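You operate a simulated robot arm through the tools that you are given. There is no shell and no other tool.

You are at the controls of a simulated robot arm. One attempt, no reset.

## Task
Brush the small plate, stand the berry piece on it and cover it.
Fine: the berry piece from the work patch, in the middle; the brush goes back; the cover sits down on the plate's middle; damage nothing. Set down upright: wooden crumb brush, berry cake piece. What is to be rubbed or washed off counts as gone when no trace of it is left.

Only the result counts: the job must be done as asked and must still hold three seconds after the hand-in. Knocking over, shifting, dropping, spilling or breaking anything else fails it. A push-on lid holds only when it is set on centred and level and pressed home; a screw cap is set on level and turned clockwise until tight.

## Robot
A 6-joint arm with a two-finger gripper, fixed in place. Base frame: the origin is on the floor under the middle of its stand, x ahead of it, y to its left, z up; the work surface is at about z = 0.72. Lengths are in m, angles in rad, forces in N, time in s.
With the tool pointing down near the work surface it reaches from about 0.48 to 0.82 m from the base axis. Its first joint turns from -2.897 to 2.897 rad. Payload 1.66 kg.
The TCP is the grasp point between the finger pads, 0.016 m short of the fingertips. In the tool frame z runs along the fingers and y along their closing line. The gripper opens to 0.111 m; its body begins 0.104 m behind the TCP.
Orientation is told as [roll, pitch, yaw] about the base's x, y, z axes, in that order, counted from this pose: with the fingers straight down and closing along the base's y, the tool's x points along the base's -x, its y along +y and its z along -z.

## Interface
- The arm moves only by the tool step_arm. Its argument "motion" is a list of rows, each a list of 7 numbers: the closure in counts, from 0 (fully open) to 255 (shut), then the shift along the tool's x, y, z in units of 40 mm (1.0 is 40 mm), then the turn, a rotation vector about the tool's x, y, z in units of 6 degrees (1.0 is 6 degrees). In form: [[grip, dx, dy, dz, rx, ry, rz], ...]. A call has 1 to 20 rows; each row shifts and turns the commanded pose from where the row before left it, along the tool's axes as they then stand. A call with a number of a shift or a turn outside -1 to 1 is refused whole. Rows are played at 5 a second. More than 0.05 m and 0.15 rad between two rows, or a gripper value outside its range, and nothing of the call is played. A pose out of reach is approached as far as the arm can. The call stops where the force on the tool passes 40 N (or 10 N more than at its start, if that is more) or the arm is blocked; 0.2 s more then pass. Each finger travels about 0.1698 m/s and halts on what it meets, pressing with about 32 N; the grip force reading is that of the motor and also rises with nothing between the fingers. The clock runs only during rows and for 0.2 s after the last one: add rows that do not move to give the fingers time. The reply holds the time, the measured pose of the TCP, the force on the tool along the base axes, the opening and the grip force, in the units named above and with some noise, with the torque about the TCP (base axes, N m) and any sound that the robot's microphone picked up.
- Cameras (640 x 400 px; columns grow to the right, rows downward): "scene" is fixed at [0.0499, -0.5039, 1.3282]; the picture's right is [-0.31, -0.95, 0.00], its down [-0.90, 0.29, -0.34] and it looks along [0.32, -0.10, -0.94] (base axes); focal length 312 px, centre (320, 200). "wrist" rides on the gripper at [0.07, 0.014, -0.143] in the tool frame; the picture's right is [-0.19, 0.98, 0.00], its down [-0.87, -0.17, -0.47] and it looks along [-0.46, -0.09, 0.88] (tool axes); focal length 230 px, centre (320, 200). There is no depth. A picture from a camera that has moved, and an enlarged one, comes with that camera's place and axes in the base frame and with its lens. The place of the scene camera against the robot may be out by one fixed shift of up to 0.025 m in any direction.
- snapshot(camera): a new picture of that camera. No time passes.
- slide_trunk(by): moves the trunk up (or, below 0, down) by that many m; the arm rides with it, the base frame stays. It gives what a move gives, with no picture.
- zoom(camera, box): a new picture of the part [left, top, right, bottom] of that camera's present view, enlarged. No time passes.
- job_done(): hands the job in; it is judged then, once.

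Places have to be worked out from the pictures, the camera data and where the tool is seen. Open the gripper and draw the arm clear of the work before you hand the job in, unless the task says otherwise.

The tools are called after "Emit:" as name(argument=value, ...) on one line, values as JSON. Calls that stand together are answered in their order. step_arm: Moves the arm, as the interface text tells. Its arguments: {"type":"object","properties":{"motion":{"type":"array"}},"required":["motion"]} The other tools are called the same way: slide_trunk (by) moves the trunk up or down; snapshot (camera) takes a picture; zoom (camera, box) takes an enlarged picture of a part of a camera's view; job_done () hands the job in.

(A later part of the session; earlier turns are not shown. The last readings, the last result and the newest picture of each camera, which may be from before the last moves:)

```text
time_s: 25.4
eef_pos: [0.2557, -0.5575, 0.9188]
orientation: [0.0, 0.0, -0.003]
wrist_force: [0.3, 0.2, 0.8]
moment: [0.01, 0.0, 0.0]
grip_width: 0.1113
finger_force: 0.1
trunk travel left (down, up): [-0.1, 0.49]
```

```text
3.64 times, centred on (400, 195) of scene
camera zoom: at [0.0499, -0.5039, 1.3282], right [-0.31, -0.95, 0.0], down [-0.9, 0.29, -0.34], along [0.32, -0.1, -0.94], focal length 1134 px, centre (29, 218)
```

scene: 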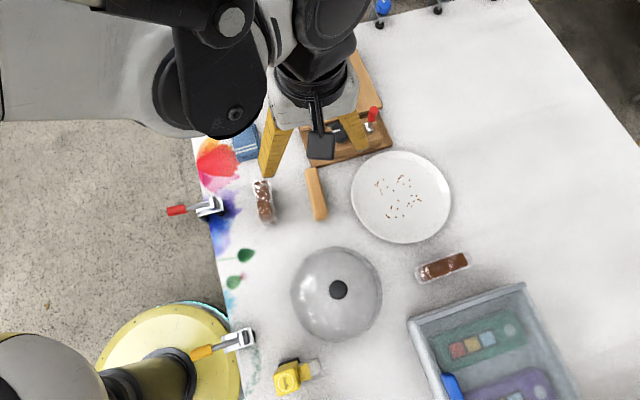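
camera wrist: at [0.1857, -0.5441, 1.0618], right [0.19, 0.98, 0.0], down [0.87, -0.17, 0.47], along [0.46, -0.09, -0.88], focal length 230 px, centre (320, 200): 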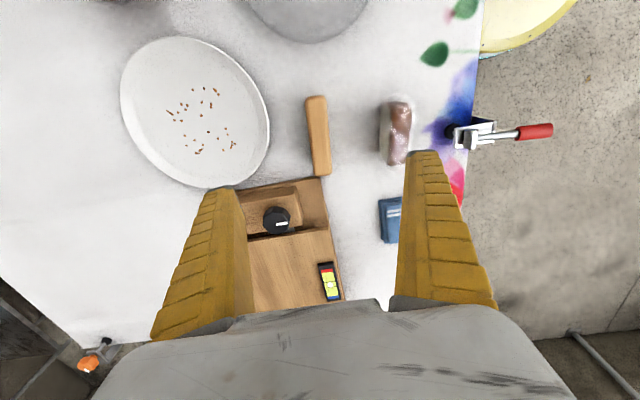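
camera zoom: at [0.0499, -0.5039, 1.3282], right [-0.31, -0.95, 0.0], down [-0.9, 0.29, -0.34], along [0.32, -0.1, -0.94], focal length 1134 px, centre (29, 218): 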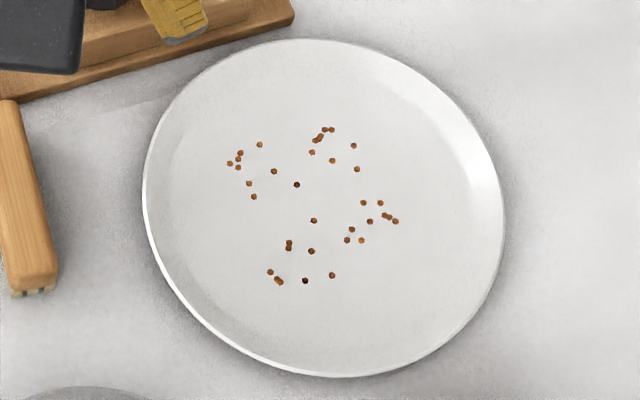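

The brush top spans (0.204, -0.552) to (0.303, -0.562), so its centre is about (0.253, -0.557), its yaw about -6° and its top about z 0.768. I align the yaw, part-close the fingers and descend to z ≈ 0.80 to check alignment.

Emit:
step_arm(motion=[[110, 0.06, 0, 0, 0, 0, 0.98], [110, 0, 0, 0.74, 0, 0, 0], [110, 0, 0, 0.74, 0, 0, 0], [110, 0, 0, 0.74, 0, 0, 0], [110, 0, 0, 0.74, 0, 0, 0], [110, 0, 0, 0, 0, 0, 0]])

Emit:
snapshot(camera="wrist")

Emit:
zoom(camera="wrist", box=[240, 60, 400, 240])

Emit:
zoom(camera="scene", box=[270, 120, 370, 240])

```text
time_s: 26.8
eef_pos: [0.252, -0.5565, 0.7977]
orientation: [0.001, 0.0, -0.104]
wrist_force: [0.5, 0.3, 0.0]
moment: [0.01, -0.04, 0.01]
grip_width: 0.0649
finger_force: 1.2
trunk travel left (down, up): [-0.1, 0.49]
```

```text
taken
camera wrist: at [0.1831, -0.5369, 0.9408], right [0.29, 0.96, 0.0], down [0.84, -0.26, 0.47], along [0.45, -0.14, -0.88], focal length 230 px, centre (320, 200)
```

wrist: 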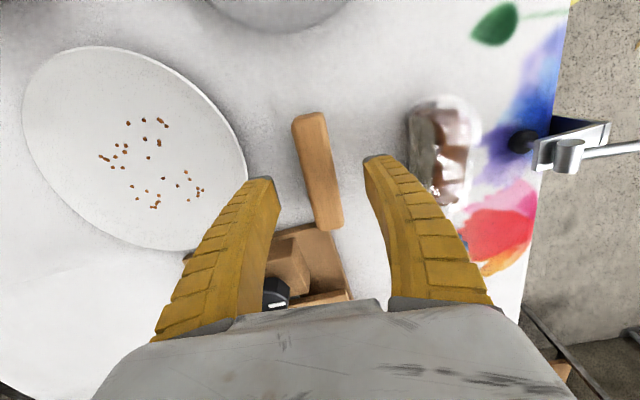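

```text
2.22 times, centred on (320, 150) of wrist
camera zoom: at [0.1831, -0.5369, 0.9408], right [0.29, 0.96, 0.0], down [0.84, -0.26, 0.47], along [0.45, -0.14, -0.88], focal length 511 px, centre (320, 311)
```

zoom: 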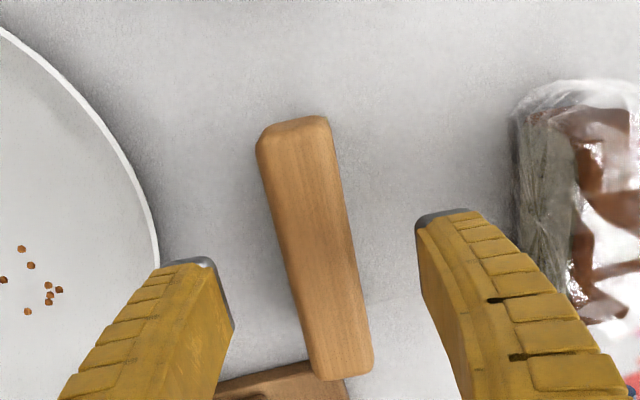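

```text
3.33 times, centred on (320, 180) of scene
camera zoom: at [0.0499, -0.5039, 1.3282], right [-0.31, -0.95, 0.0], down [-0.9, 0.29, -0.34], along [0.32, -0.1, -0.94], focal length 1039 px, centre (320, 267)
```

zoom: 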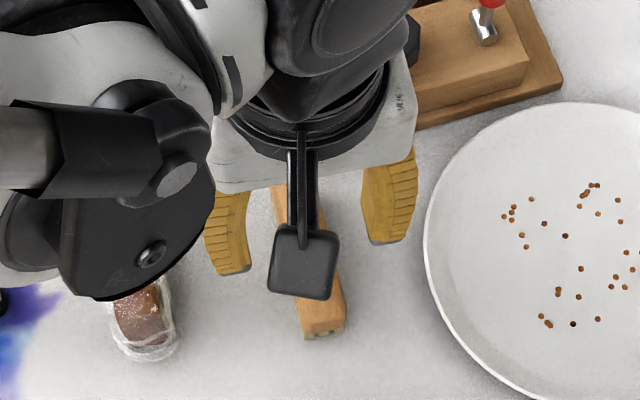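

The gap is centred on the brush and its top reads z ≈ 0.770. I descend to z ≈ 0.757 and close on the wooden block.

Emit:
step_arm(motion=[[110, 0, 0, 0.5, 0, 0, 0], [110, 0, 0, 0.5, 0, 0, 0], [110, 0, 0, 0, 0, 0, 0]])

Emit:
snapshot(camera="wrist")

```text
time_s: 27.6
eef_pos: [0.2502, -0.5561, 0.7573]
orientation: [-0.001, 0.001, -0.103]
wrist_force: [-0.3, -0.3, -0.9]
moment: [-0.02, 0.03, 0.03]
grip_width: 0.0649
finger_force: 2.0
trunk travel left (down, up): [-0.1, 0.49]
```

```text
taken
camera wrist: at [0.182, -0.5359, 0.9014], right [0.29, 0.96, 0.0], down [0.84, -0.26, 0.47], along [0.45, -0.14, -0.88], focal length 230 px, centre (320, 200)
```

wrist: 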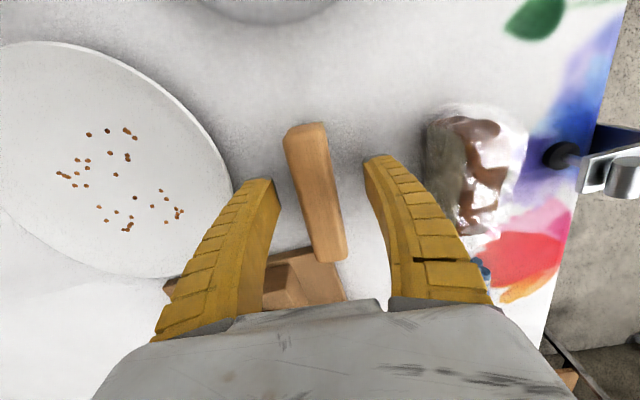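

The brush lies between the fingers. I close on it in stages.

Emit:
step_arm(motion=[[150, 0, 0, 0, 0, 0, 0], [180, 0, 0, 0, 0, 0, 0], [200, 0, 0, 0, 0, 0, 0], [230, 0, 0, 0, 0, 0, 0], [255, 0, 0, 0, 0, 0, 0], [255, 0, 0, 0, 0, 0, 0]])

Emit:
snapshot(camera="wrist")

```text
time_s: 29.0
eef_pos: [0.2507, -0.5561, 0.7591]
orientation: [0.0, -0.001, -0.102]
wrist_force: [1.0, -1.6, 10.3]
moment: [-0.05, -0.02, 0.11]
grip_width: 0.0221
finger_force: 32.0
trunk travel left (down, up): [-0.1, 0.49]
```

```text
taken
camera wrist: at [0.1819, -0.5356, 0.902], right [0.29, 0.96, 0.0], down [0.84, -0.26, 0.47], along [0.45, -0.14, -0.88], focal length 230 px, centre (320, 200)
```

wrist: 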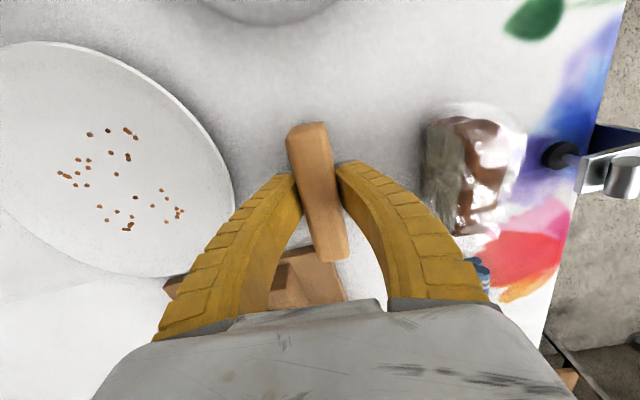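

Gripped at 22 mm, with 10 N upward as the closing fingers pressed the brush down. I lift straight up in small steps, clear of the board corner.

Emit:
step_arm(motion=[[255, 0, 0, -0.05, 0, 0, 0], [255, 0, 0, -0.1, 0, 0, 0], [255, 0, 0, -0.2, 0, 0, 0], [255, 0, 0, -0.4, 0, 0, 0], [255, 0, 0, -0.5, 0, 0, 0], [255, 0, 0, -0.5, 0, 0, 0], [255, 0, 0, 0, 0, 0, 0]])

Emit:
snapshot(camera="wrist")

Emit:
snapshot(camera="scene")

```text
time_s: 30.6
eef_pos: [0.2529, -0.556, 0.8285]
orientation: [0.0, 0.001, -0.104]
wrist_force: [0.5, 0.3, 0.2]
moment: [0.01, 0.01, -0.01]
grip_width: 0.0184
finger_force: 31.8
trunk travel left (down, up): [-0.1, 0.49]
```

```text
taken
camera wrist: at [0.1848, -0.5356, 0.9723], right [0.29, 0.96, 0.0], down [0.84, -0.26, 0.47], along [0.45, -0.14, -0.88], focal length 230 px, centre (320, 200)
```

wrist: 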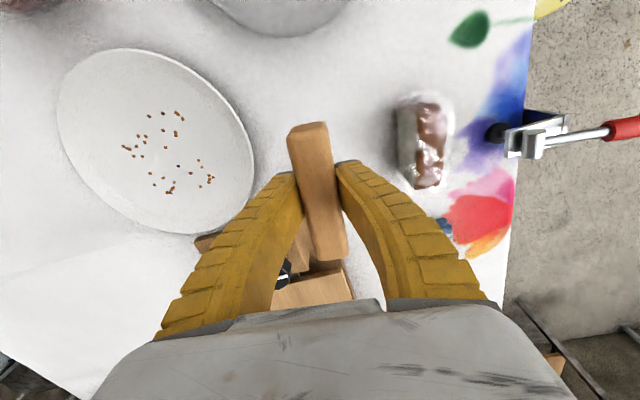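

```text
taken
```

scene: 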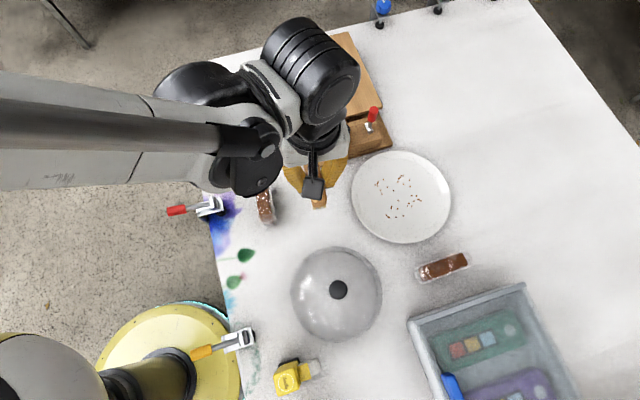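

The brush is held firmly and upright. The plate centre now measures (0.208, -0.720). I square the yaw, move to the +y side of the crumbs above the plate, and go down to just above it.

Emit:
step_arm(motion=[[255, 0, 0, 0, 0, 0, -0.98], [255, 0.294, -0.757, 0, 0, 0, 0], [255, 0.294, -0.757, 0, 0, 0, 0], [255, 0.294, -0.757, 0, 0, 0, 0], [255, 0.294, -0.757, 0, 0, 0, 0], [255, 0, 0, 0.5, 0, 0, 0], [255, 0, 0, 0.4, 0, 0, 0], [255, 0, 0, 0, 0, 0, 0]])

Emit:
snapshot(camera="wrist")

Emit:
zoom(camera="wrist", box=[200, 80, 440, 280])

```text
time_s: 32.4
eef_pos: [0.207, -0.6757, 0.7934]
orientation: [0.001, 0.001, -0.001]
wrist_force: [0.1, 0.1, -1.1]
moment: [0.02, 0.03, -0.04]
grip_width: 0.0185
finger_force: 32.3
trunk travel left (down, up): [-0.1, 0.49]
```

```text
taken
camera wrist: at [0.1369, -0.6627, 0.9366], right [0.19, 0.98, 0.0], down [0.87, -0.17, 0.47], along [0.46, -0.09, -0.88], focal length 230 px, centre (320, 200)
```

wrist: 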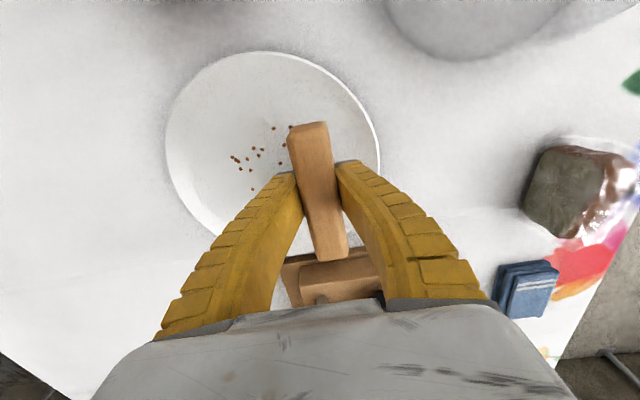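

```text
2.00 times, centred on (320, 180) of wrist
camera zoom: at [0.1369, -0.6627, 0.9366], right [0.19, 0.98, 0.0], down [0.87, -0.17, 0.47], along [0.46, -0.09, -0.88], focal length 460 px, centre (320, 240)
```

zoom: 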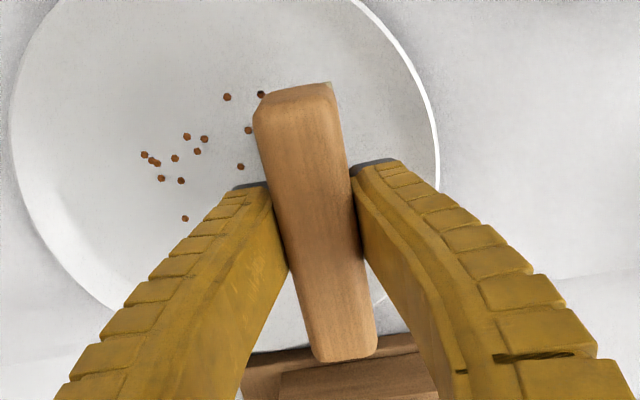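

The brush hangs level, spanning x 0.159–0.257 at y ≈ -0.676. I lower in small steps until the bristles touch the plate.

Emit:
step_arm(motion=[[255, -0.05, 0.03, 0.15, 0, 0, 0], [255, 0, 0, 0.15, 0, 0, 0], [255, 0, 0, 0.1, 0, 0, 0], [255, 0, 0, 0, 0, 0, 0]])

Emit:
step_arm(motion=[[255, 0, 0, 0.08, 0, 0, 0], [255, 0, 0, 0, 0, 0, 0]])

```text
time_s: 33.4
eef_pos: [0.2088, -0.6752, 0.7773]
orientation: [0.0, 0.0, -0.001]
wrist_force: [0.2, 0.3, -0.9]
moment: [0.03, 0.0, 0.01]
grip_width: 0.0187
finger_force: 32.2
trunk travel left (down, up): [-0.1, 0.49]
```

```text
time_s: 34.0
eef_pos: [0.2086, -0.6746, 0.7737]
orientation: [0.0, 0.0, -0.001]
wrist_force: [-0.1, -1.6, -1.5]
moment: [0.02, -0.01, 0.05]
grip_width: 0.0186
finger_force: 32.1
trunk travel left (down, up): [-0.1, 0.49]
```

Free at z 0.774. I keep lowering by about 2–3 mm at a time.

Emit:
step_arm(motion=[[255, 0, 0, 0.06, 0, 0, 0], [255, 0, 0, 0, 0, 0, 0]])

Emit:
step_arm(motion=[[255, 0, 0, 0.06, 0, 0, 0], [255, 0, 0, 0, 0, 0, 0]])

```text
time_s: 34.6
eef_pos: [0.2078, -0.6756, 0.7715]
orientation: [-0.001, 0.0, -0.003]
wrist_force: [-0.3, -0.2, -0.6]
moment: [-0.01, 0.01, -0.02]
grip_width: 0.0187
finger_force: 31.8
trunk travel left (down, up): [-0.1, 0.49]
```

```text
time_s: 35.2
eef_pos: [0.2068, -0.6751, 0.7695]
orientation: [0.0, -0.001, 0.001]
wrist_force: [0.1, 0.6, -1.3]
moment: [0.02, 0.04, 0.01]
grip_width: 0.0187
finger_force: 32.3
trunk travel left (down, up): [-0.1, 0.49]
```

No contact yet at 0.7695, so I continue in 2 mm steps.

Emit:
step_arm(motion=[[255, 0, 0, 0.05, 0, 0, 0], [255, 0, 0, 0, 0, 0, 0]])

Emit:
step_arm(motion=[[255, 0, 0, 0.05, 0, 0, 0], [255, 0, 0, 0, 0, 0, 0]])

```text
time_s: 35.8
eef_pos: [0.2083, -0.6755, 0.7681]
orientation: [0.001, -0.001, 0.001]
wrist_force: [0.5, -0.6, 1.6]
moment: [0.02, -0.06, -0.01]
grip_width: 0.0191
finger_force: 31.7
trunk travel left (down, up): [-0.1, 0.49]
```

```text
time_s: 36.4
eef_pos: [0.207, -0.6753, 0.7655]
orientation: [0.0, 0.0, -0.001]
wrist_force: [2.1, -0.6, 8.4]
moment: [-0.01, -0.07, 0.01]
grip_width: 0.0213
finger_force: 32.2
trunk travel left (down, up): [-0.1, 0.49]
```

Contact: about 8 N at z 0.7655. I sweep gently in -y across the crumbs, staying on the flat of the plate, and watch the force.

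Emit:
step_arm(motion=[[255, 0, -0.2, 0, 0, 0, 0], [255, 0, -0.25, 0, 0, 0, 0], [255, 0, -0.25, 0, 0, 0, 0], [255, 0, -0.25, 0, 0, 0, 0], [255, 0, 0, 0, 0, 0, 0]])

Emit:
snapshot(camera="wrist")

Emit:
snapshot(camera="scene")

```text
time_s: 37.6
eef_pos: [0.2079, -0.7122, 0.7655]
orientation: [0.002, 0.002, 0.0]
wrist_force: [0.2, 3.5, 9.2]
moment: [0.02, 0.04, 0.02]
grip_width: 0.0216
finger_force: 32.4
trunk travel left (down, up): [-0.1, 0.49]
```

```text
taken
camera wrist: at [0.1367, -0.6999, 0.9093], right [0.19, 0.98, 0.0], down [0.87, -0.17, 0.47], along [0.46, -0.09, -0.88], focal length 230 px, centre (320, 200)
```

wrist: 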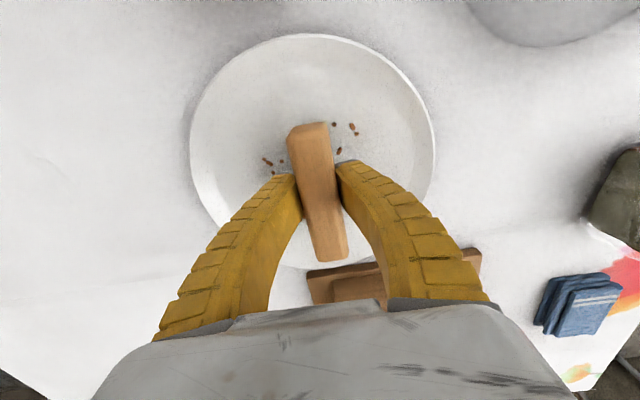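

```text
taken
```

scene: 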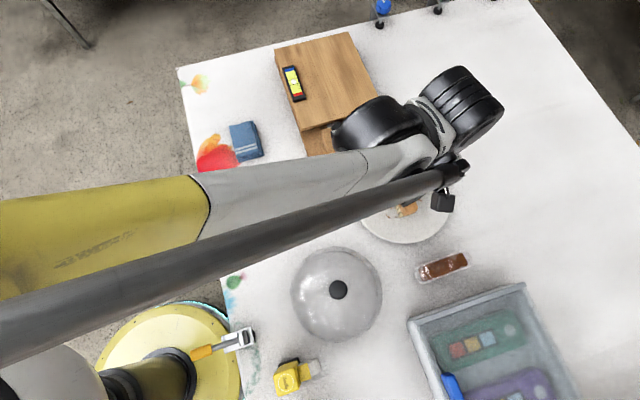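

Some crumbs remain behind the brush near x 0.175–0.19. I finish the stroke, then lift off and look at what was removed.

Emit:
step_arm(motion=[[255, 0, -0.25, 0, 0, 0, 0], [255, 0, -0.25, 0, 0, 0, 0], [255, 0, -0.25, 0, 0, 0, 0], [255, 0, -0.2, 0, 0, 0, 0], [255, 0, -0.15, 0, 0, 0, 0], [255, 0, 0, 0, 0, 0, 0]])

Emit:
snapshot(camera="wrist")

Emit:
zoom(camera="wrist", box=[200, 20, 480, 270])

```text
time_s: 39.0
eef_pos: [0.2061, -0.7565, 0.7672]
orientation: [0.001, 0.0, -0.003]
wrist_force: [1.3, 3.6, 8.6]
moment: [0.05, 0.02, 0.0]
grip_width: 0.0213
finger_force: 31.9
trunk travel left (down, up): [-0.1, 0.49]
```

```text
taken
camera wrist: at [0.1363, -0.7437, 0.9093], right [0.19, 0.98, 0.0], down [0.87, -0.17, 0.47], along [0.46, -0.09, -0.88], focal length 230 px, centre (320, 200)
```

wrist: 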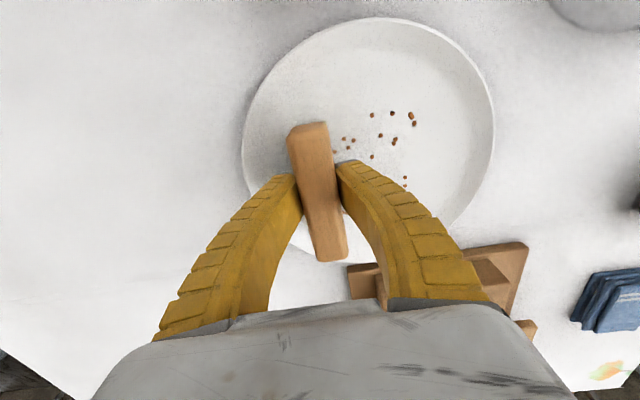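

```text
1.60 times, centred on (340, 145) of wrist
camera zoom: at [0.1363, -0.7437, 0.9093], right [0.19, 0.98, 0.0], down [0.87, -0.17, 0.47], along [0.46, -0.09, -0.88], focal length 368 px, centre (288, 288)
```

zoom: 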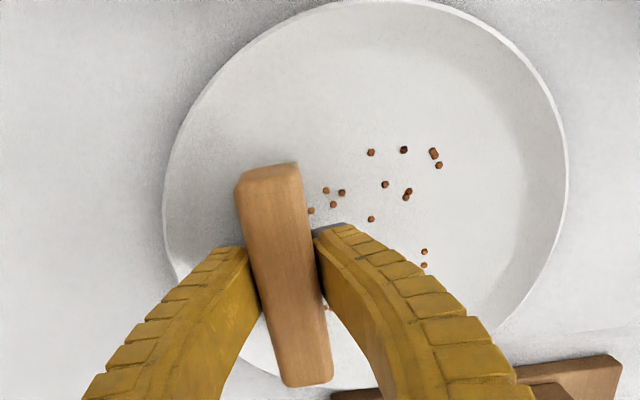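

The crumbs look unchanged after one stroke, though 8–9 N of contact was present throughout. Rubbing may need more passes, so I stroke back in +y and check again.

Emit:
step_arm(motion=[[255, 0, 0.3, 0, 0, 0, 0], [255, 0, 0.3, 0, 0, 0, 0], [255, 0, 0.3, 0, 0, 0, 0], [255, 0, 0.3, 0, 0, 0, 0], [255, 0, 0.3, 0, 0, 0, 0], [255, 0, 0.3, 0, 0, 0, 0], [255, 0, 0.3, 0, 0, 0, 0], [255, 0, 0, 0, 0, 0, 0]])

Emit:
zoom(camera="wrist", box=[140, 20, 420, 270])

Emit:
zoom(camera="scene", box=[340, 140, 460, 250])

```text
time_s: 40.8
eef_pos: [0.2054, -0.6725, 0.7665]
orientation: [0.0, 0.0, 0.0]
wrist_force: [-0.4, -2.2, 9.8]
moment: [-0.05, 0.0, 0.01]
grip_width: 0.0219
finger_force: 32.3
trunk travel left (down, up): [-0.1, 0.49]
```

```text
1.60 times, centred on (280, 145) of wrist
camera zoom: at [0.1362, -0.6599, 0.909], right [0.19, 0.98, 0.0], down [0.87, -0.17, 0.47], along [0.46, -0.09, -0.88], focal length 368 px, centre (384, 288)
```

zoom: 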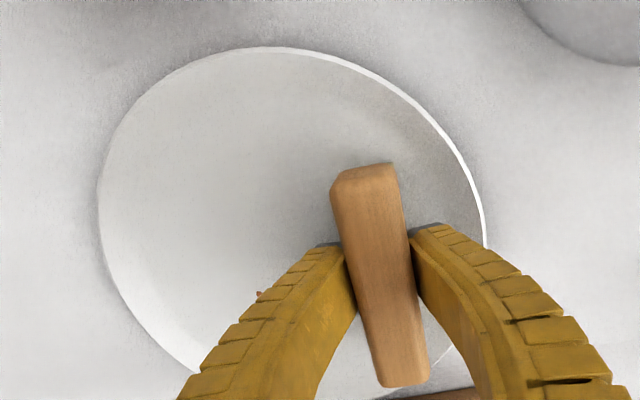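

```text
3.64 times, centred on (400, 195) of scene
camera zoom: at [0.0499, -0.5039, 1.3282], right [-0.31, -0.95, 0.0], down [-0.9, 0.29, -0.34], along [0.32, -0.1, -0.94], focal length 1134 px, centre (29, 218)
```

zoom: 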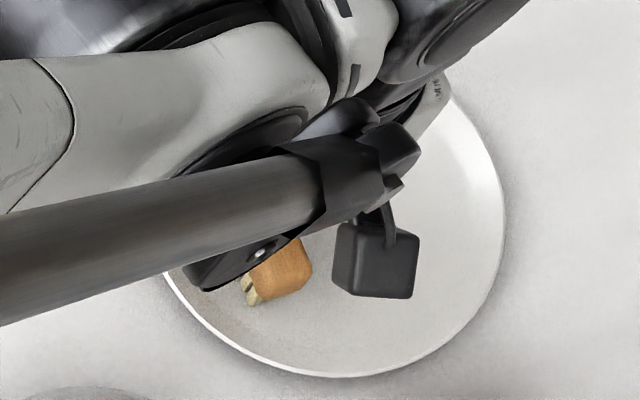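

After the return stroke nearly all crumbs are gone, so two passes do it; one is still visible near (0.222, -0.748). I shift 6 mm in +x and make another longer back-and-forth stroke.

Emit:
step_arm(motion=[[255, -0.15, 0, 0, 0, 0, 0], [255, 0, -0.29, 0, 0, 0, 0], [255, 0, -0.29, 0, 0, 0, 0], [255, 0, -0.29, 0, 0, 0, 0], [255, 0, -0.29, 0, 0, 0, 0], [255, 0, -0.29, 0, 0, 0, 0], [255, 0, -0.29, 0, 0, 0, 0], [255, 0, -0.29, 0, 0, 0, 0], [255, 0, -0.29, 0, 0, 0, 0], [255, 0, 0, 0, 0, 0, 0]])

Emit:
zoom(camera="wrist", box=[200, 20, 480, 270])

```text
time_s: 43.0
eef_pos: [0.2129, -0.764, 0.7667]
orientation: [-0.001, 0.0, -0.001]
wrist_force: [0.6, 1.5, 6.7]
moment: [0.04, 0.02, 0.03]
grip_width: 0.0206
finger_force: 32.3
trunk travel left (down, up): [-0.1, 0.49]
```

```text
1.60 times, centred on (340, 145) of wrist
camera zoom: at [0.1429, -0.752, 0.9093], right [0.19, 0.98, 0.0], down [0.87, -0.17, 0.47], along [0.46, -0.09, -0.88], focal length 368 px, centre (288, 288)
```

zoom: 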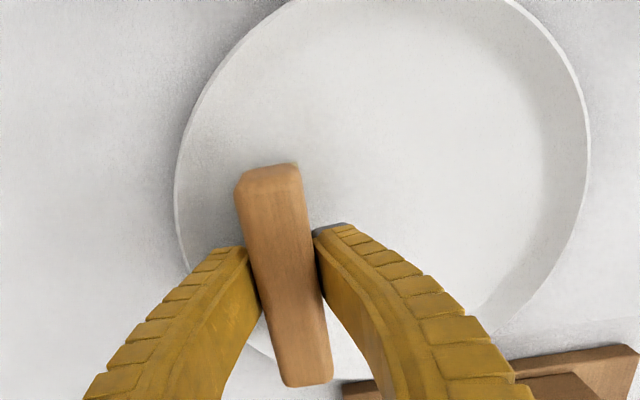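

The visible part of the plate is clean. I make the return stroke and then lift off to inspect the whole plate.

Emit:
step_arm(motion=[[255, 0, 0.28, 0, 0, 0, 0], [255, 0, 0.28, 0, 0, 0, 0], [255, 0, 0.28, 0, 0, 0, 0], [255, 0, 0.28, 0, 0, 0, 0], [255, 0, 0.28, 0, 0, 0, 0], [255, 0, 0.28, 0, 0, 0, 0], [255, 0, 0.28, 0, 0, 0, 0], [255, 0, 0.28, 0, 0, 0, 0], [255, 0, 0, 0, 0, 0, 0]])

Emit:
step_arm(motion=[[255, 0, 0, -0.2, 0, 0, 0], [255, 0, 0, -0.5, 0, 0, 0], [255, 0, 0, -0.7, 0, 0, 0], [255, 0.3, 0.8, 0, 0, 0, 0], [255, 0.3, 0.8, 0, 0, 0, 0], [255, 0, 0, 0, 0, 0, 0]])

Emit:
snapshot(camera="wrist")

Emit:
zoom(camera="scene", box=[340, 140, 460, 250])

```text
time_s: 45.0
eef_pos: [0.2127, -0.6765, 0.767]
orientation: [0.001, 0.001, -0.001]
wrist_force: [0.4, -1.1, 5.7]
moment: [-0.02, 0.03, -0.01]
grip_width: 0.0205
finger_force: 32.3
trunk travel left (down, up): [-0.1, 0.49]
```

```text
time_s: 46.4
eef_pos: [0.1902, -0.613, 0.8216]
orientation: [0.0, -0.002, -0.004]
wrist_force: [0.1, 0.0, 0.0]
moment: [-0.03, -0.02, -0.02]
grip_width: 0.0185
finger_force: 32.0
trunk travel left (down, up): [-0.1, 0.49]
```

```text
taken
camera wrist: at [0.12, -0.5991, 0.9646], right [0.19, 0.98, 0.0], down [0.87, -0.17, 0.47], along [0.46, -0.09, -0.88], focal length 230 px, centre (320, 200)
```

wrist: 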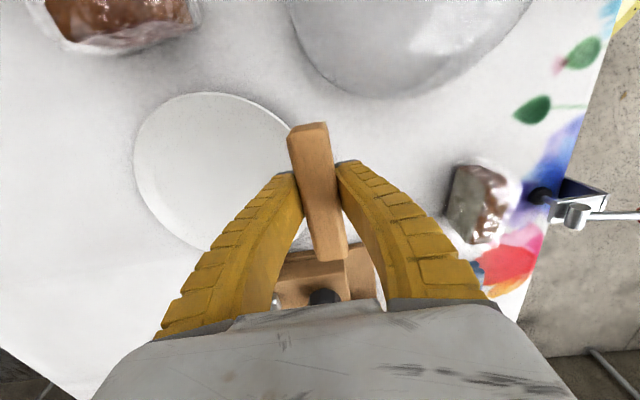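

```text
3.64 times, centred on (400, 195) of scene
camera zoom: at [0.0499, -0.5039, 1.3282], right [-0.31, -0.95, 0.0], down [-0.9, 0.29, -0.34], along [0.32, -0.1, -0.94], focal length 1134 px, centre (29, 218)
```

zoom: 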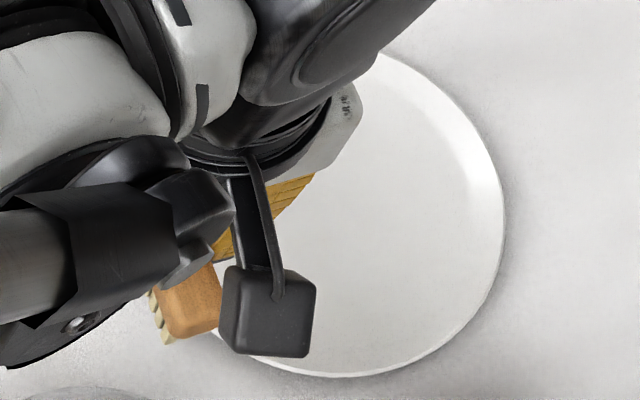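

The visible plate looks clean. I carry the brush back over its place, squared to its original yaw; from there both cameras can see the whole plate.

Emit:
step_arm(motion=[[255, 0, 0, -0.5, 0, 0, 0], [255, -0.525, 0.475, 0, 0, 0, 0], [255, -0.525, 0.475, 0, 0, 0, 0], [255, -0.525, 0.475, 0, 0, 0, 0], [255, 0, 0, 0, 0, 0, 0.98], [255, 0, 0, 0, 0, 0, 0]])

Emit:
snapshot(camera="wrist")

Emit:
zoom(camera="scene", box=[340, 140, 460, 250])

Emit:
zoom(camera="wrist", box=[80, 20, 280, 230])

```text
time_s: 47.8
eef_pos: [0.252, -0.5557, 0.8419]
orientation: [0.0, -0.001, -0.105]
wrist_force: [-0.6, 0.0, 0.0]
moment: [-0.03, -0.01, -0.03]
grip_width: 0.0185
finger_force: 32.2
trunk travel left (down, up): [-0.1, 0.49]
```

```text
taken
camera wrist: at [0.1848, -0.5356, 0.9847], right [0.29, 0.96, 0.0], down [0.84, -0.26, 0.47], along [0.45, -0.14, -0.88], focal length 230 px, centre (320, 200)
```

wrist: 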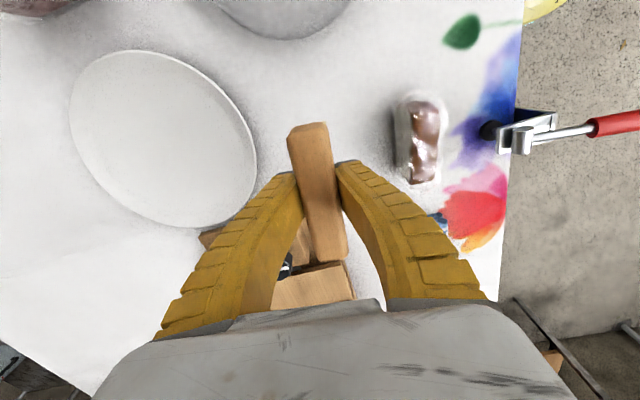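

```text
3.64 times, centred on (400, 195) of scene
camera zoom: at [0.0499, -0.5039, 1.3282], right [-0.31, -0.95, 0.0], down [-0.9, 0.29, -0.34], along [0.32, -0.1, -0.94], focal length 1134 px, centre (29, 218)
```

zoom: 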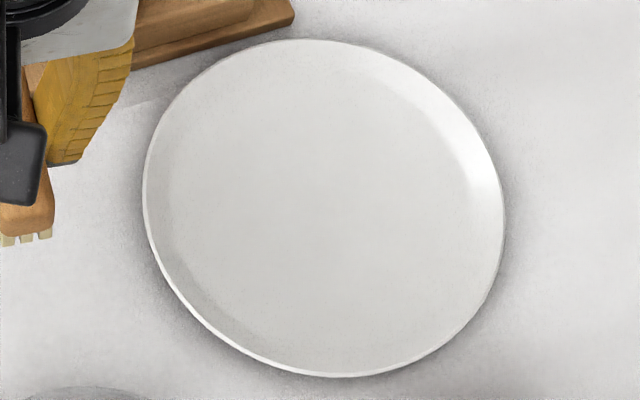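

```text
1.90 times, centred on (180, 125) of wrist
camera zoom: at [0.1848, -0.5356, 0.9847], right [0.29, 0.96, 0.0], down [0.84, -0.26, 0.47], along [0.45, -0.14, -0.88], focal length 438 px, centre (587, 343)
```

zoom: 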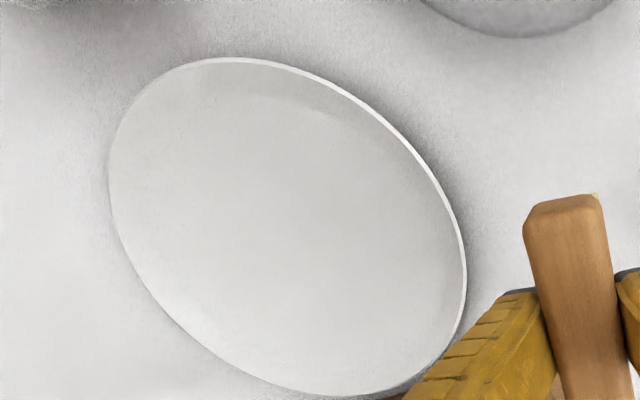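

The plate is clean and has not moved. I check a deeper zoom for traces and lower the brush over its original place.

Emit:
zoom(camera="scene", box=[365, 160, 440, 230])

Emit:
step_arm(motion=[[255, 0.02, 0, 0.5, 0, 0, 0], [255, 0, 0, 0.5, 0, 0, 0], [255, 0, 0, 0.5, 0, 0, 0], [255, 0, 0, 0.25, 0, 0, 0], [255, 0, 0, 0, 0, 0, 0]])

Emit:
snapshot(camera="wrist")

```text
5.71 times, centred on (402, 195) of scene
camera zoom: at [0.0499, -0.5039, 1.3282], right [-0.31, -0.95, 0.0], down [-0.9, 0.29, -0.34], along [0.32, -0.1, -0.94], focal length 1782 px, centre (-151, 229)
```

zoom: 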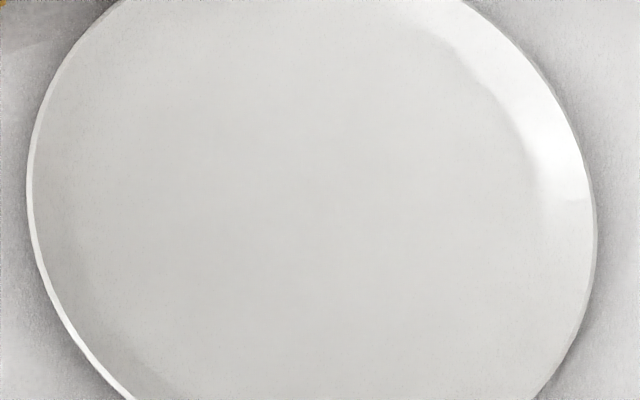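

```text
time_s: 49.0
eef_pos: [0.2516, -0.5563, 0.7701]
orientation: [-0.001, 0.0, -0.103]
wrist_force: [0.8, -0.4, -0.4]
moment: [0.03, -0.03, -0.02]
grip_width: 0.0187
finger_force: 32.5
trunk travel left (down, up): [-0.1, 0.49]
```

```text
taken
camera wrist: at [0.1822, -0.5363, 0.9142], right [0.29, 0.96, 0.0], down [0.84, -0.26, 0.47], along [0.45, -0.14, -0.88], focal length 230 px, centre (320, 200)
```

wrist: 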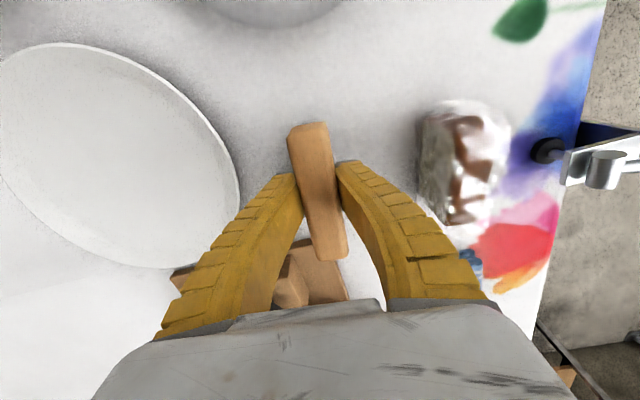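

The plate shows no trace of crumbs. I lower the brush in small steps to the table.

Emit:
step_arm(motion=[[255, 0, 0, 0.08, 0, 0, 0], [255, 0, 0, 0.06, 0, 0, 0], [255, 0, 0, 0, 0, 0, 0]])

Emit:
step_arm(motion=[[255, 0, 0, 0.05, 0, 0, 0], [255, 0, 0, 0, 0, 0, 0]])

```text
time_s: 49.8
eef_pos: [0.2513, -0.5555, 0.7648]
orientation: [-0.001, -0.001, -0.104]
wrist_force: [-0.2, -0.1, -0.6]
moment: [-0.01, -0.02, 0.04]
grip_width: 0.0187
finger_force: 32.0
trunk travel left (down, up): [-0.1, 0.49]
```

```text
time_s: 50.4
eef_pos: [0.2501, -0.5555, 0.7624]
orientation: [-0.001, 0.001, -0.103]
wrist_force: [0.6, -0.1, -1.0]
moment: [0.0, -0.01, -0.02]
grip_width: 0.0187
finger_force: 32.1
trunk travel left (down, up): [-0.1, 0.49]
```

Still free. I step down another 1–2 mm at a time.

Emit:
step_arm(motion=[[255, 0, 0, 0.04, 0, 0, 0], [255, 0, 0, 0, 0, 0, 0]])

Emit:
step_arm(motion=[[255, 0, 0, 0.03, 0, 0, 0], [255, 0, 0, 0, 0, 0, 0]])

```text
time_s: 51.0
eef_pos: [0.2502, -0.5551, 0.7621]
orientation: [0.001, -0.001, -0.102]
wrist_force: [-0.8, 0.5, -0.8]
moment: [0.0, 0.0, 0.0]
grip_width: 0.0187
finger_force: 31.8
trunk travel left (down, up): [-0.1, 0.49]
```

```text
time_s: 51.6
eef_pos: [0.2515, -0.5548, 0.7611]
orientation: [0.0, 0.001, -0.103]
wrist_force: [-0.5, -0.5, -1.0]
moment: [0.02, 0.0, -0.04]
grip_width: 0.0184
finger_force: 32.3
trunk travel left (down, up): [-0.1, 0.49]
```

No contact at about 0.760. I keep going slowly.

Emit:
step_arm(motion=[[255, 0, 0, 0.04, 0, 0, 0], [255, 0, 0, 0, 0, 0, 0]])

Emit:
step_arm(motion=[[255, 0, 0, 0.03, 0, 0, 0], [255, 0, 0, 0, 0, 0, 0]])

```text
time_s: 52.2
eef_pos: [0.2513, -0.5564, 0.7581]
orientation: [0.0, -0.001, -0.103]
wrist_force: [0.7, -0.2, 5.7]
moment: [-0.03, -0.02, -0.01]
grip_width: 0.02
finger_force: 31.9
trunk travel left (down, up): [-0.1, 0.49]
```

```text
time_s: 52.8
eef_pos: [0.2507, -0.5563, 0.758]
orientation: [0.0, 0.001, -0.103]
wrist_force: [3.0, -2.5, 10.7]
moment: [-0.03, -0.05, -0.03]
grip_width: 0.0225
finger_force: 31.9
trunk travel left (down, up): [-0.1, 0.49]
```

This reproduces the grasp state exactly (10 N, 22 mm, same pose). I open in stages to leave the brush standing.

Emit:
step_arm(motion=[[205, 0, 0, 0, 0, 0, 0], [195, 0, 0, 0, 0, 0, 0], [180, 0, 0, 0, 0, 0, 0], [150, 0, 0, 0, 0, 0, 0], [110, 0, 0, 0, 0, 0, 0], [110, 0, 0, 0, 0, 0, 0]])

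Emit:
snapshot(camera="wrist")

```text
time_s: 54.2
eef_pos: [0.2502, -0.5547, 0.7579]
orientation: [0.0, -0.002, -0.103]
wrist_force: [0.3, -0.2, -0.1]
moment: [0.01, -0.01, 0.0]
grip_width: 0.0651
finger_force: 1.1
trunk travel left (down, up): [-0.1, 0.49]
```

```text
taken
camera wrist: at [0.1823, -0.5352, 0.9013], right [0.29, 0.96, 0.0], down [0.84, -0.26, 0.47], along [0.45, -0.14, -0.88], focal length 230 px, centre (320, 200)
```

wrist: 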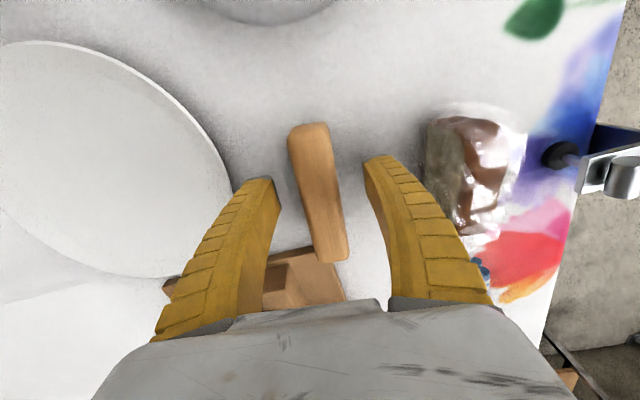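

The brush stands upright within a couple of mm of its original place. I rise clear and compare in the scene view.

Emit:
step_arm(motion=[[110, 0, 0, -0.6, 0, 0, 0], [110, 0, 0, -0.9, 0, 0, 0], [110, 0, 0, -0.9, 0, 0, 0], [60, 0, 0, -0.9, 0, 0, -0.98], [0, 0, 0, 0, 0, 0, 0]])

Emit:
snapshot(camera="scene")

Emit:
zoom(camera="scene", box=[230, 150, 350, 240])

Emit:
zoom(camera="wrist", box=[270, 85, 370, 185])

```text
time_s: 55.4
eef_pos: [0.2515, -0.5551, 0.8914]
orientation: [0.001, 0.001, 0.001]
wrist_force: [0.6, -0.3, 0.4]
moment: [-0.01, 0.01, -0.02]
grip_width: 0.1111
finger_force: 0.1
trunk travel left (down, up): [-0.1, 0.49]
```

```text
taken
```

scene: 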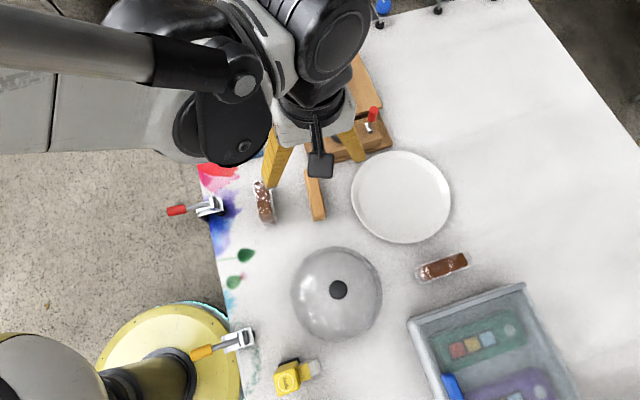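

```text
4.44 times, centred on (290, 195) of scene
camera zoom: at [0.0499, -0.5039, 1.3282], right [-0.31, -0.95, 0.0], down [-0.9, 0.29, -0.34], along [0.32, -0.1, -0.94], focal length 1386 px, centre (453, 222)
```

zoom: 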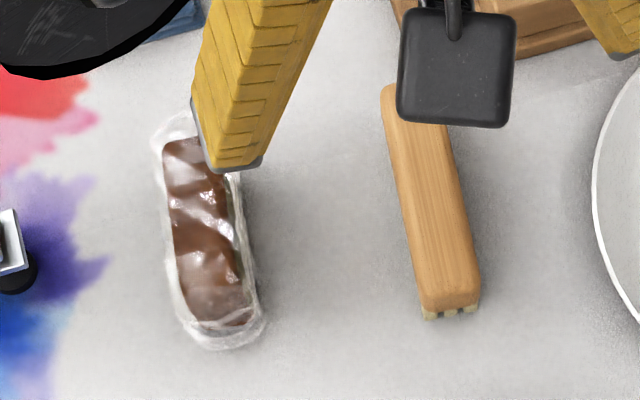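

```text
4.00 times, centred on (320, 135) of wrist
camera zoom: at [0.1809, -0.5423, 1.0346], right [0.19, 0.98, 0.0], down [0.87, -0.17, 0.47], along [0.46, -0.09, -0.88], focal length 920 px, centre (320, 460)
```

zoom: 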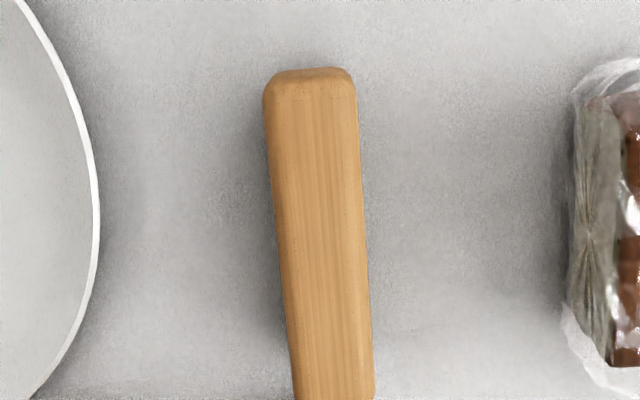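

The brush is back within about 3 mm of where it was. Next is the berry piece, centred near (0.053, -0.73) with its long axis along y, so the fingers must close along x. I raise, turn the tool to yaw -90° and move to view the piece.

Emit:
step_arm(motion=[[0, 0, 0, -0.9, 0, 0, 1], [0, 0, 0, 0, 0, 0, 1], [0, 0, 0, 0, 0, 0, 1], [0, 0, 0, 0, 0, 0, 1], [0, 0, 0, 0, 0, 0, 1], [0, 0, 0, 0, 0, 0, 1], [0, 0, 0, 0, 0, 0, 1], [0, 0, 0, 0, 0, 0, 1], [0, 0, 0, 0, 0, 0, 1], [0, 0, 0, 0, 0, 0, 1], [0, 0, 0, 0, 0, 0, 1], [0, 0, 0, 0, 0, 0, 1], [0, 0, 0, 0, 0, 0, 1], [0, 0, 0, 0, 0, 0, 1], [0, 0, 0, 0, 0, 0, 1], [0, 0, 0, 0, 0, 0, 0]])

```text
time_s: 58.8
eef_pos: [0.2496, -0.5559, 0.9259]
orientation: [-0.001, 0.0, -1.572]
wrist_force: [0.4, 0.5, 0.4]
moment: [0.03, -0.02, 0.0]
grip_width: 0.1111
finger_force: 0.0
trunk travel left (down, up): [-0.1, 0.49]
```

Yaw -90° was reached without trouble. Now I translate to view the berry piece; base dx maps to tool y and base dy to tool x.

Emit:
step_arm(motion=[[0, -0.31, -0.82, 0, 0, 0, 0], [0, -0.31, -0.82, 0, 0, 0, 0], [0, -0.31, -0.82, 0, 0, 0, 0], [0, -0.31, -0.82, 0, 0, 0, 0], [0, -0.31, -0.82, 0, 0, 0, 0], [0, -0.31, -0.82, 0, 0, 0, 0], [0, 0, 0, 0, 0, 0, 0]])

Emit:
snapshot(camera="wrist")

Emit:
zoom(camera="wrist", box=[260, 130, 400, 270])

```text
time_s: 60.4
eef_pos: [0.0524, -0.6323, 0.9278]
orientation: [0.0, -0.001, -1.572]
wrist_force: [0.2, 0.5, -0.4]
moment: [-0.01, 0.0, 0.0]
grip_width: 0.1108
finger_force: 0.0
trunk travel left (down, up): [-0.1, 0.49]
```

```text
taken
camera wrist: at [0.0654, -0.563, 1.0701], right [0.98, -0.19, 0.0], down [-0.17, -0.87, 0.47], along [-0.09, -0.46, -0.88], focal length 230 px, centre (320, 200)
```

wrist: 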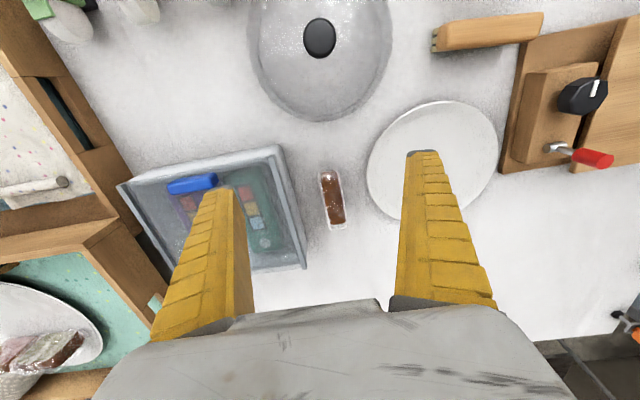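

```text
2.86 times, centred on (330, 200) of wrist
camera zoom: at [0.0654, -0.563, 1.0701], right [0.98, -0.19, 0.0], down [-0.17, -0.87, 0.47], along [-0.09, -0.46, -0.88], focal length 657 px, centre (291, 200)
```

zoom: 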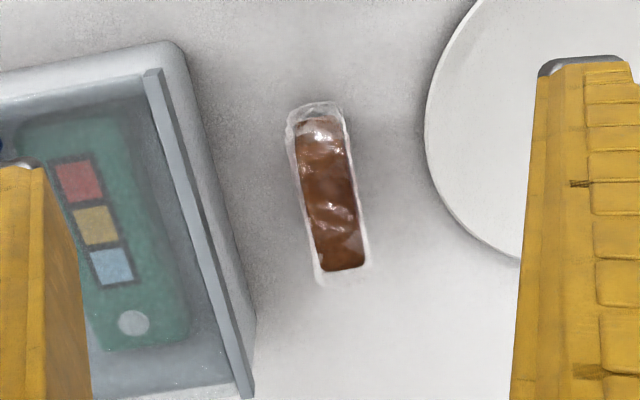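

Another plate with slices is visible far off on a side shelf at lower left. I zoom in on it to be sure which piece is "the berry piece from the work patch".

Emit:
zoom(camera="wrist", box=[0, 250, 160, 400])

Emit:
zoom(camera="wrist", box=[300, 155, 370, 240])

Emit:
zoom(camera="wrist", box=[0, 0, 160, 240])

```text
2.67 times, centred on (80, 325) of wrist
camera zoom: at [0.0654, -0.563, 1.0701], right [0.98, -0.19, 0.0], down [-0.17, -0.87, 0.47], along [-0.09, -0.46, -0.88], focal length 614 px, centre (960, -133)
```

zoom: 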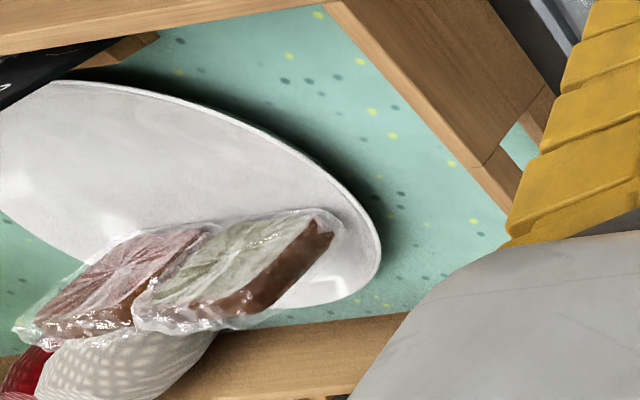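

```text
4.71 times, centred on (335, 198) of wrist
camera zoom: at [0.0654, -0.563, 1.0701], right [0.98, -0.19, 0.0], down [-0.17, -0.87, 0.47], along [-0.09, -0.46, -0.88], focal length 1083 px, centre (249, 212)
```

zoom: 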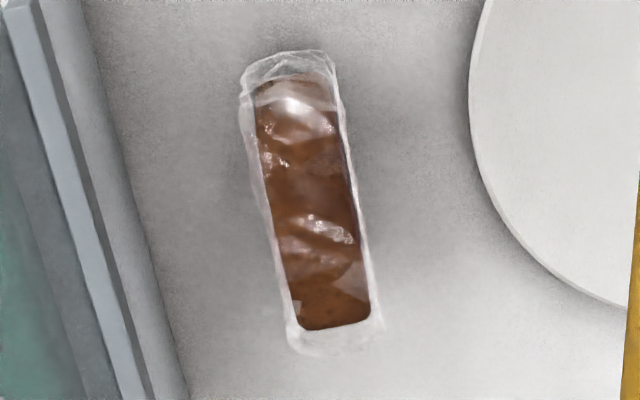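

```text
1.67 times, centred on (80, 120) of wrist
camera zoom: at [0.0654, -0.563, 1.0701], right [0.98, -0.19, 0.0], down [-0.17, -0.87, 0.47], along [-0.09, -0.46, -0.88], focal length 384 px, centre (720, 333)
```

zoom: 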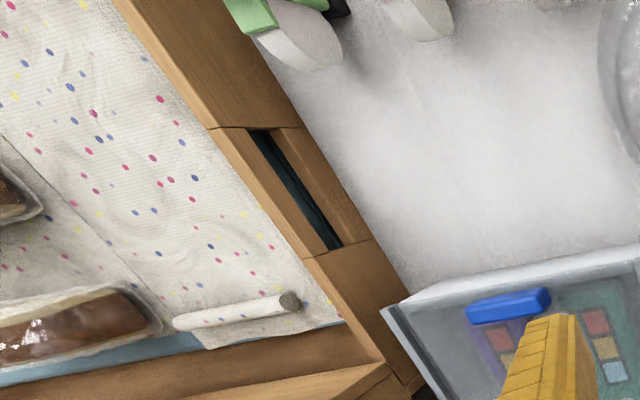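

The other slices are on separate furniture far outside reach, so the berry piece here is the one to use. It measures x 0.042–0.066, y -0.763 to -0.693 and top z ≈ 0.775, with the tray wall at x ≈ -0.01. I part-close the fingers and go above it for a check.

Emit:
step_arm(motion=[[135, -0.6, 0.01, 0.45, 0, 0, 0], [135, -0.6, 0.01, 0.45, 0, 0, 0], [135, -0.6, 0.01, 0.45, 0, 0, 0], [135, -0.6, 0.01, 0.45, 0, 0, 0], [135, 0, 0, 0, 0, 0, 0]])

Emit:
snapshot(camera="wrist")

Emit:
zoom(camera="wrist", box=[240, 80, 400, 240])

Emit:
zoom(camera="scene", box=[380, 200, 500, 320])

```text
time_s: 61.6
eef_pos: [0.056, -0.7279, 0.8539]
orientation: [0.0, -0.001, -1.573]
wrist_force: [0.1, -0.4, 0.1]
moment: [0.06, 0.0, -0.03]
grip_width: 0.0543
finger_force: 1.0
trunk travel left (down, up): [-0.1, 0.49]
```

```text
taken
camera wrist: at [0.0694, -0.6577, 0.9972], right [0.98, -0.19, 0.0], down [-0.17, -0.87, 0.47], along [-0.09, -0.46, -0.88], focal length 230 px, centre (320, 200)
```

wrist: 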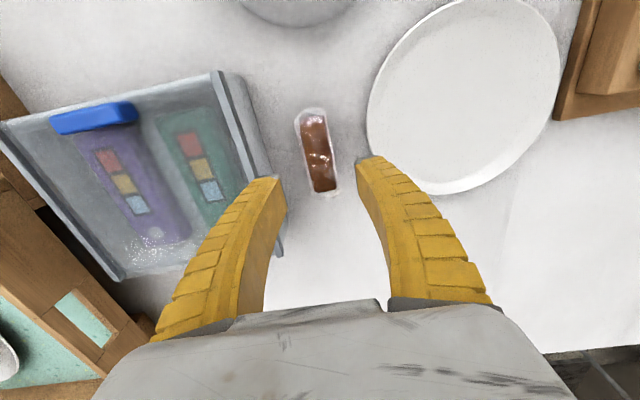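

```text
2.50 times, centred on (320, 160) of wrist
camera zoom: at [0.0694, -0.6577, 0.9972], right [0.98, -0.19, 0.0], down [-0.17, -0.87, 0.47], along [-0.09, -0.46, -0.88], focal length 575 px, centre (320, 300)
```

zoom: 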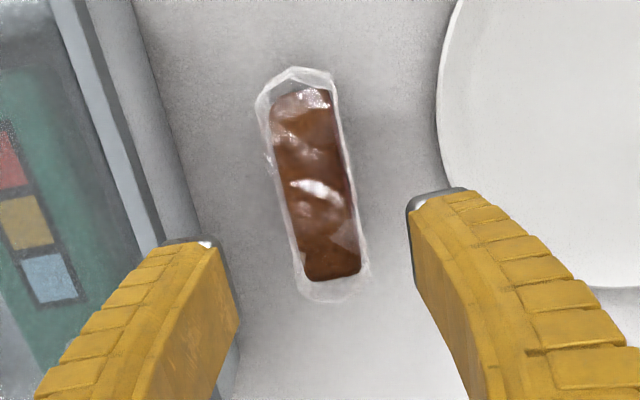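

```text
3.33 times, centred on (440, 260) of scene
camera zoom: at [0.0499, -0.5039, 1.3282], right [-0.31, -0.95, 0.0], down [-0.9, 0.29, -0.34], along [0.32, -0.1, -0.94], focal length 1039 px, centre (-80, 0)
```

zoom: 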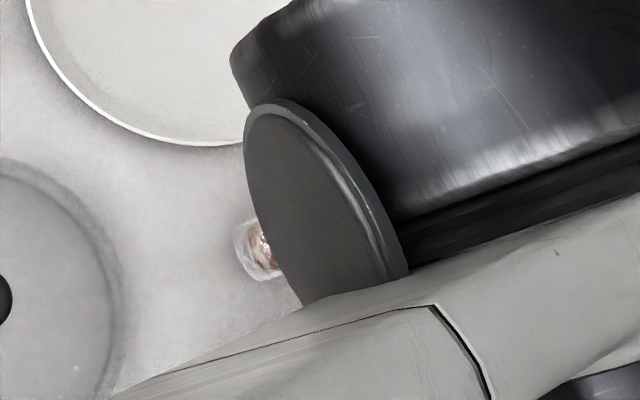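

The piece centre reads (0.055, -0.727) and the TCP is at (0.056, -0.728), so it's well aligned. I descend partway and check the finger clearances.

Emit:
step_arm(motion=[[135, 0.02, -0.02, 0.5, 0, 0, 0], [135, 0, 0, 0.5, 0, 0, 0], [135, 0, 0, 0.5, 0, 0, 0], [135, 0, 0, 0, 0, 0, 0]])

Emit:
zoom(camera="wrist", box=[220, 80, 420, 280])

```text
time_s: 62.6
eef_pos: [0.0553, -0.7238, 0.7933]
orientation: [0.001, 0.0, -1.571]
wrist_force: [-0.2, 0.0, -0.5]
moment: [0.03, 0.01, 0.01]
grip_width: 0.0548
finger_force: 1.2
trunk travel left (down, up): [-0.1, 0.49]
```

```text
2.00 times, centred on (320, 180) of wrist
camera zoom: at [0.0679, -0.6551, 0.937], right [0.98, -0.19, 0.0], down [-0.17, -0.87, 0.47], along [-0.09, -0.46, -0.88], focal length 460 px, centre (320, 240)
```

zoom: 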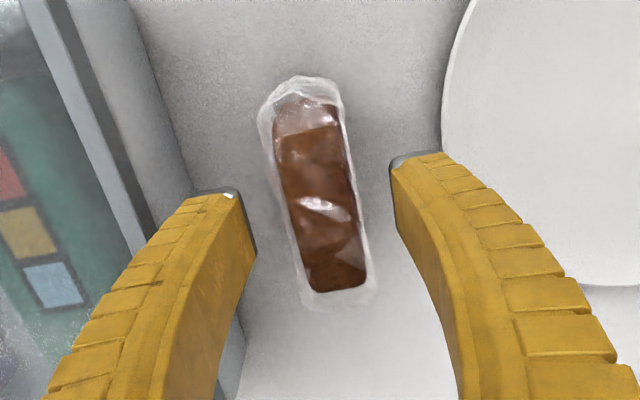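

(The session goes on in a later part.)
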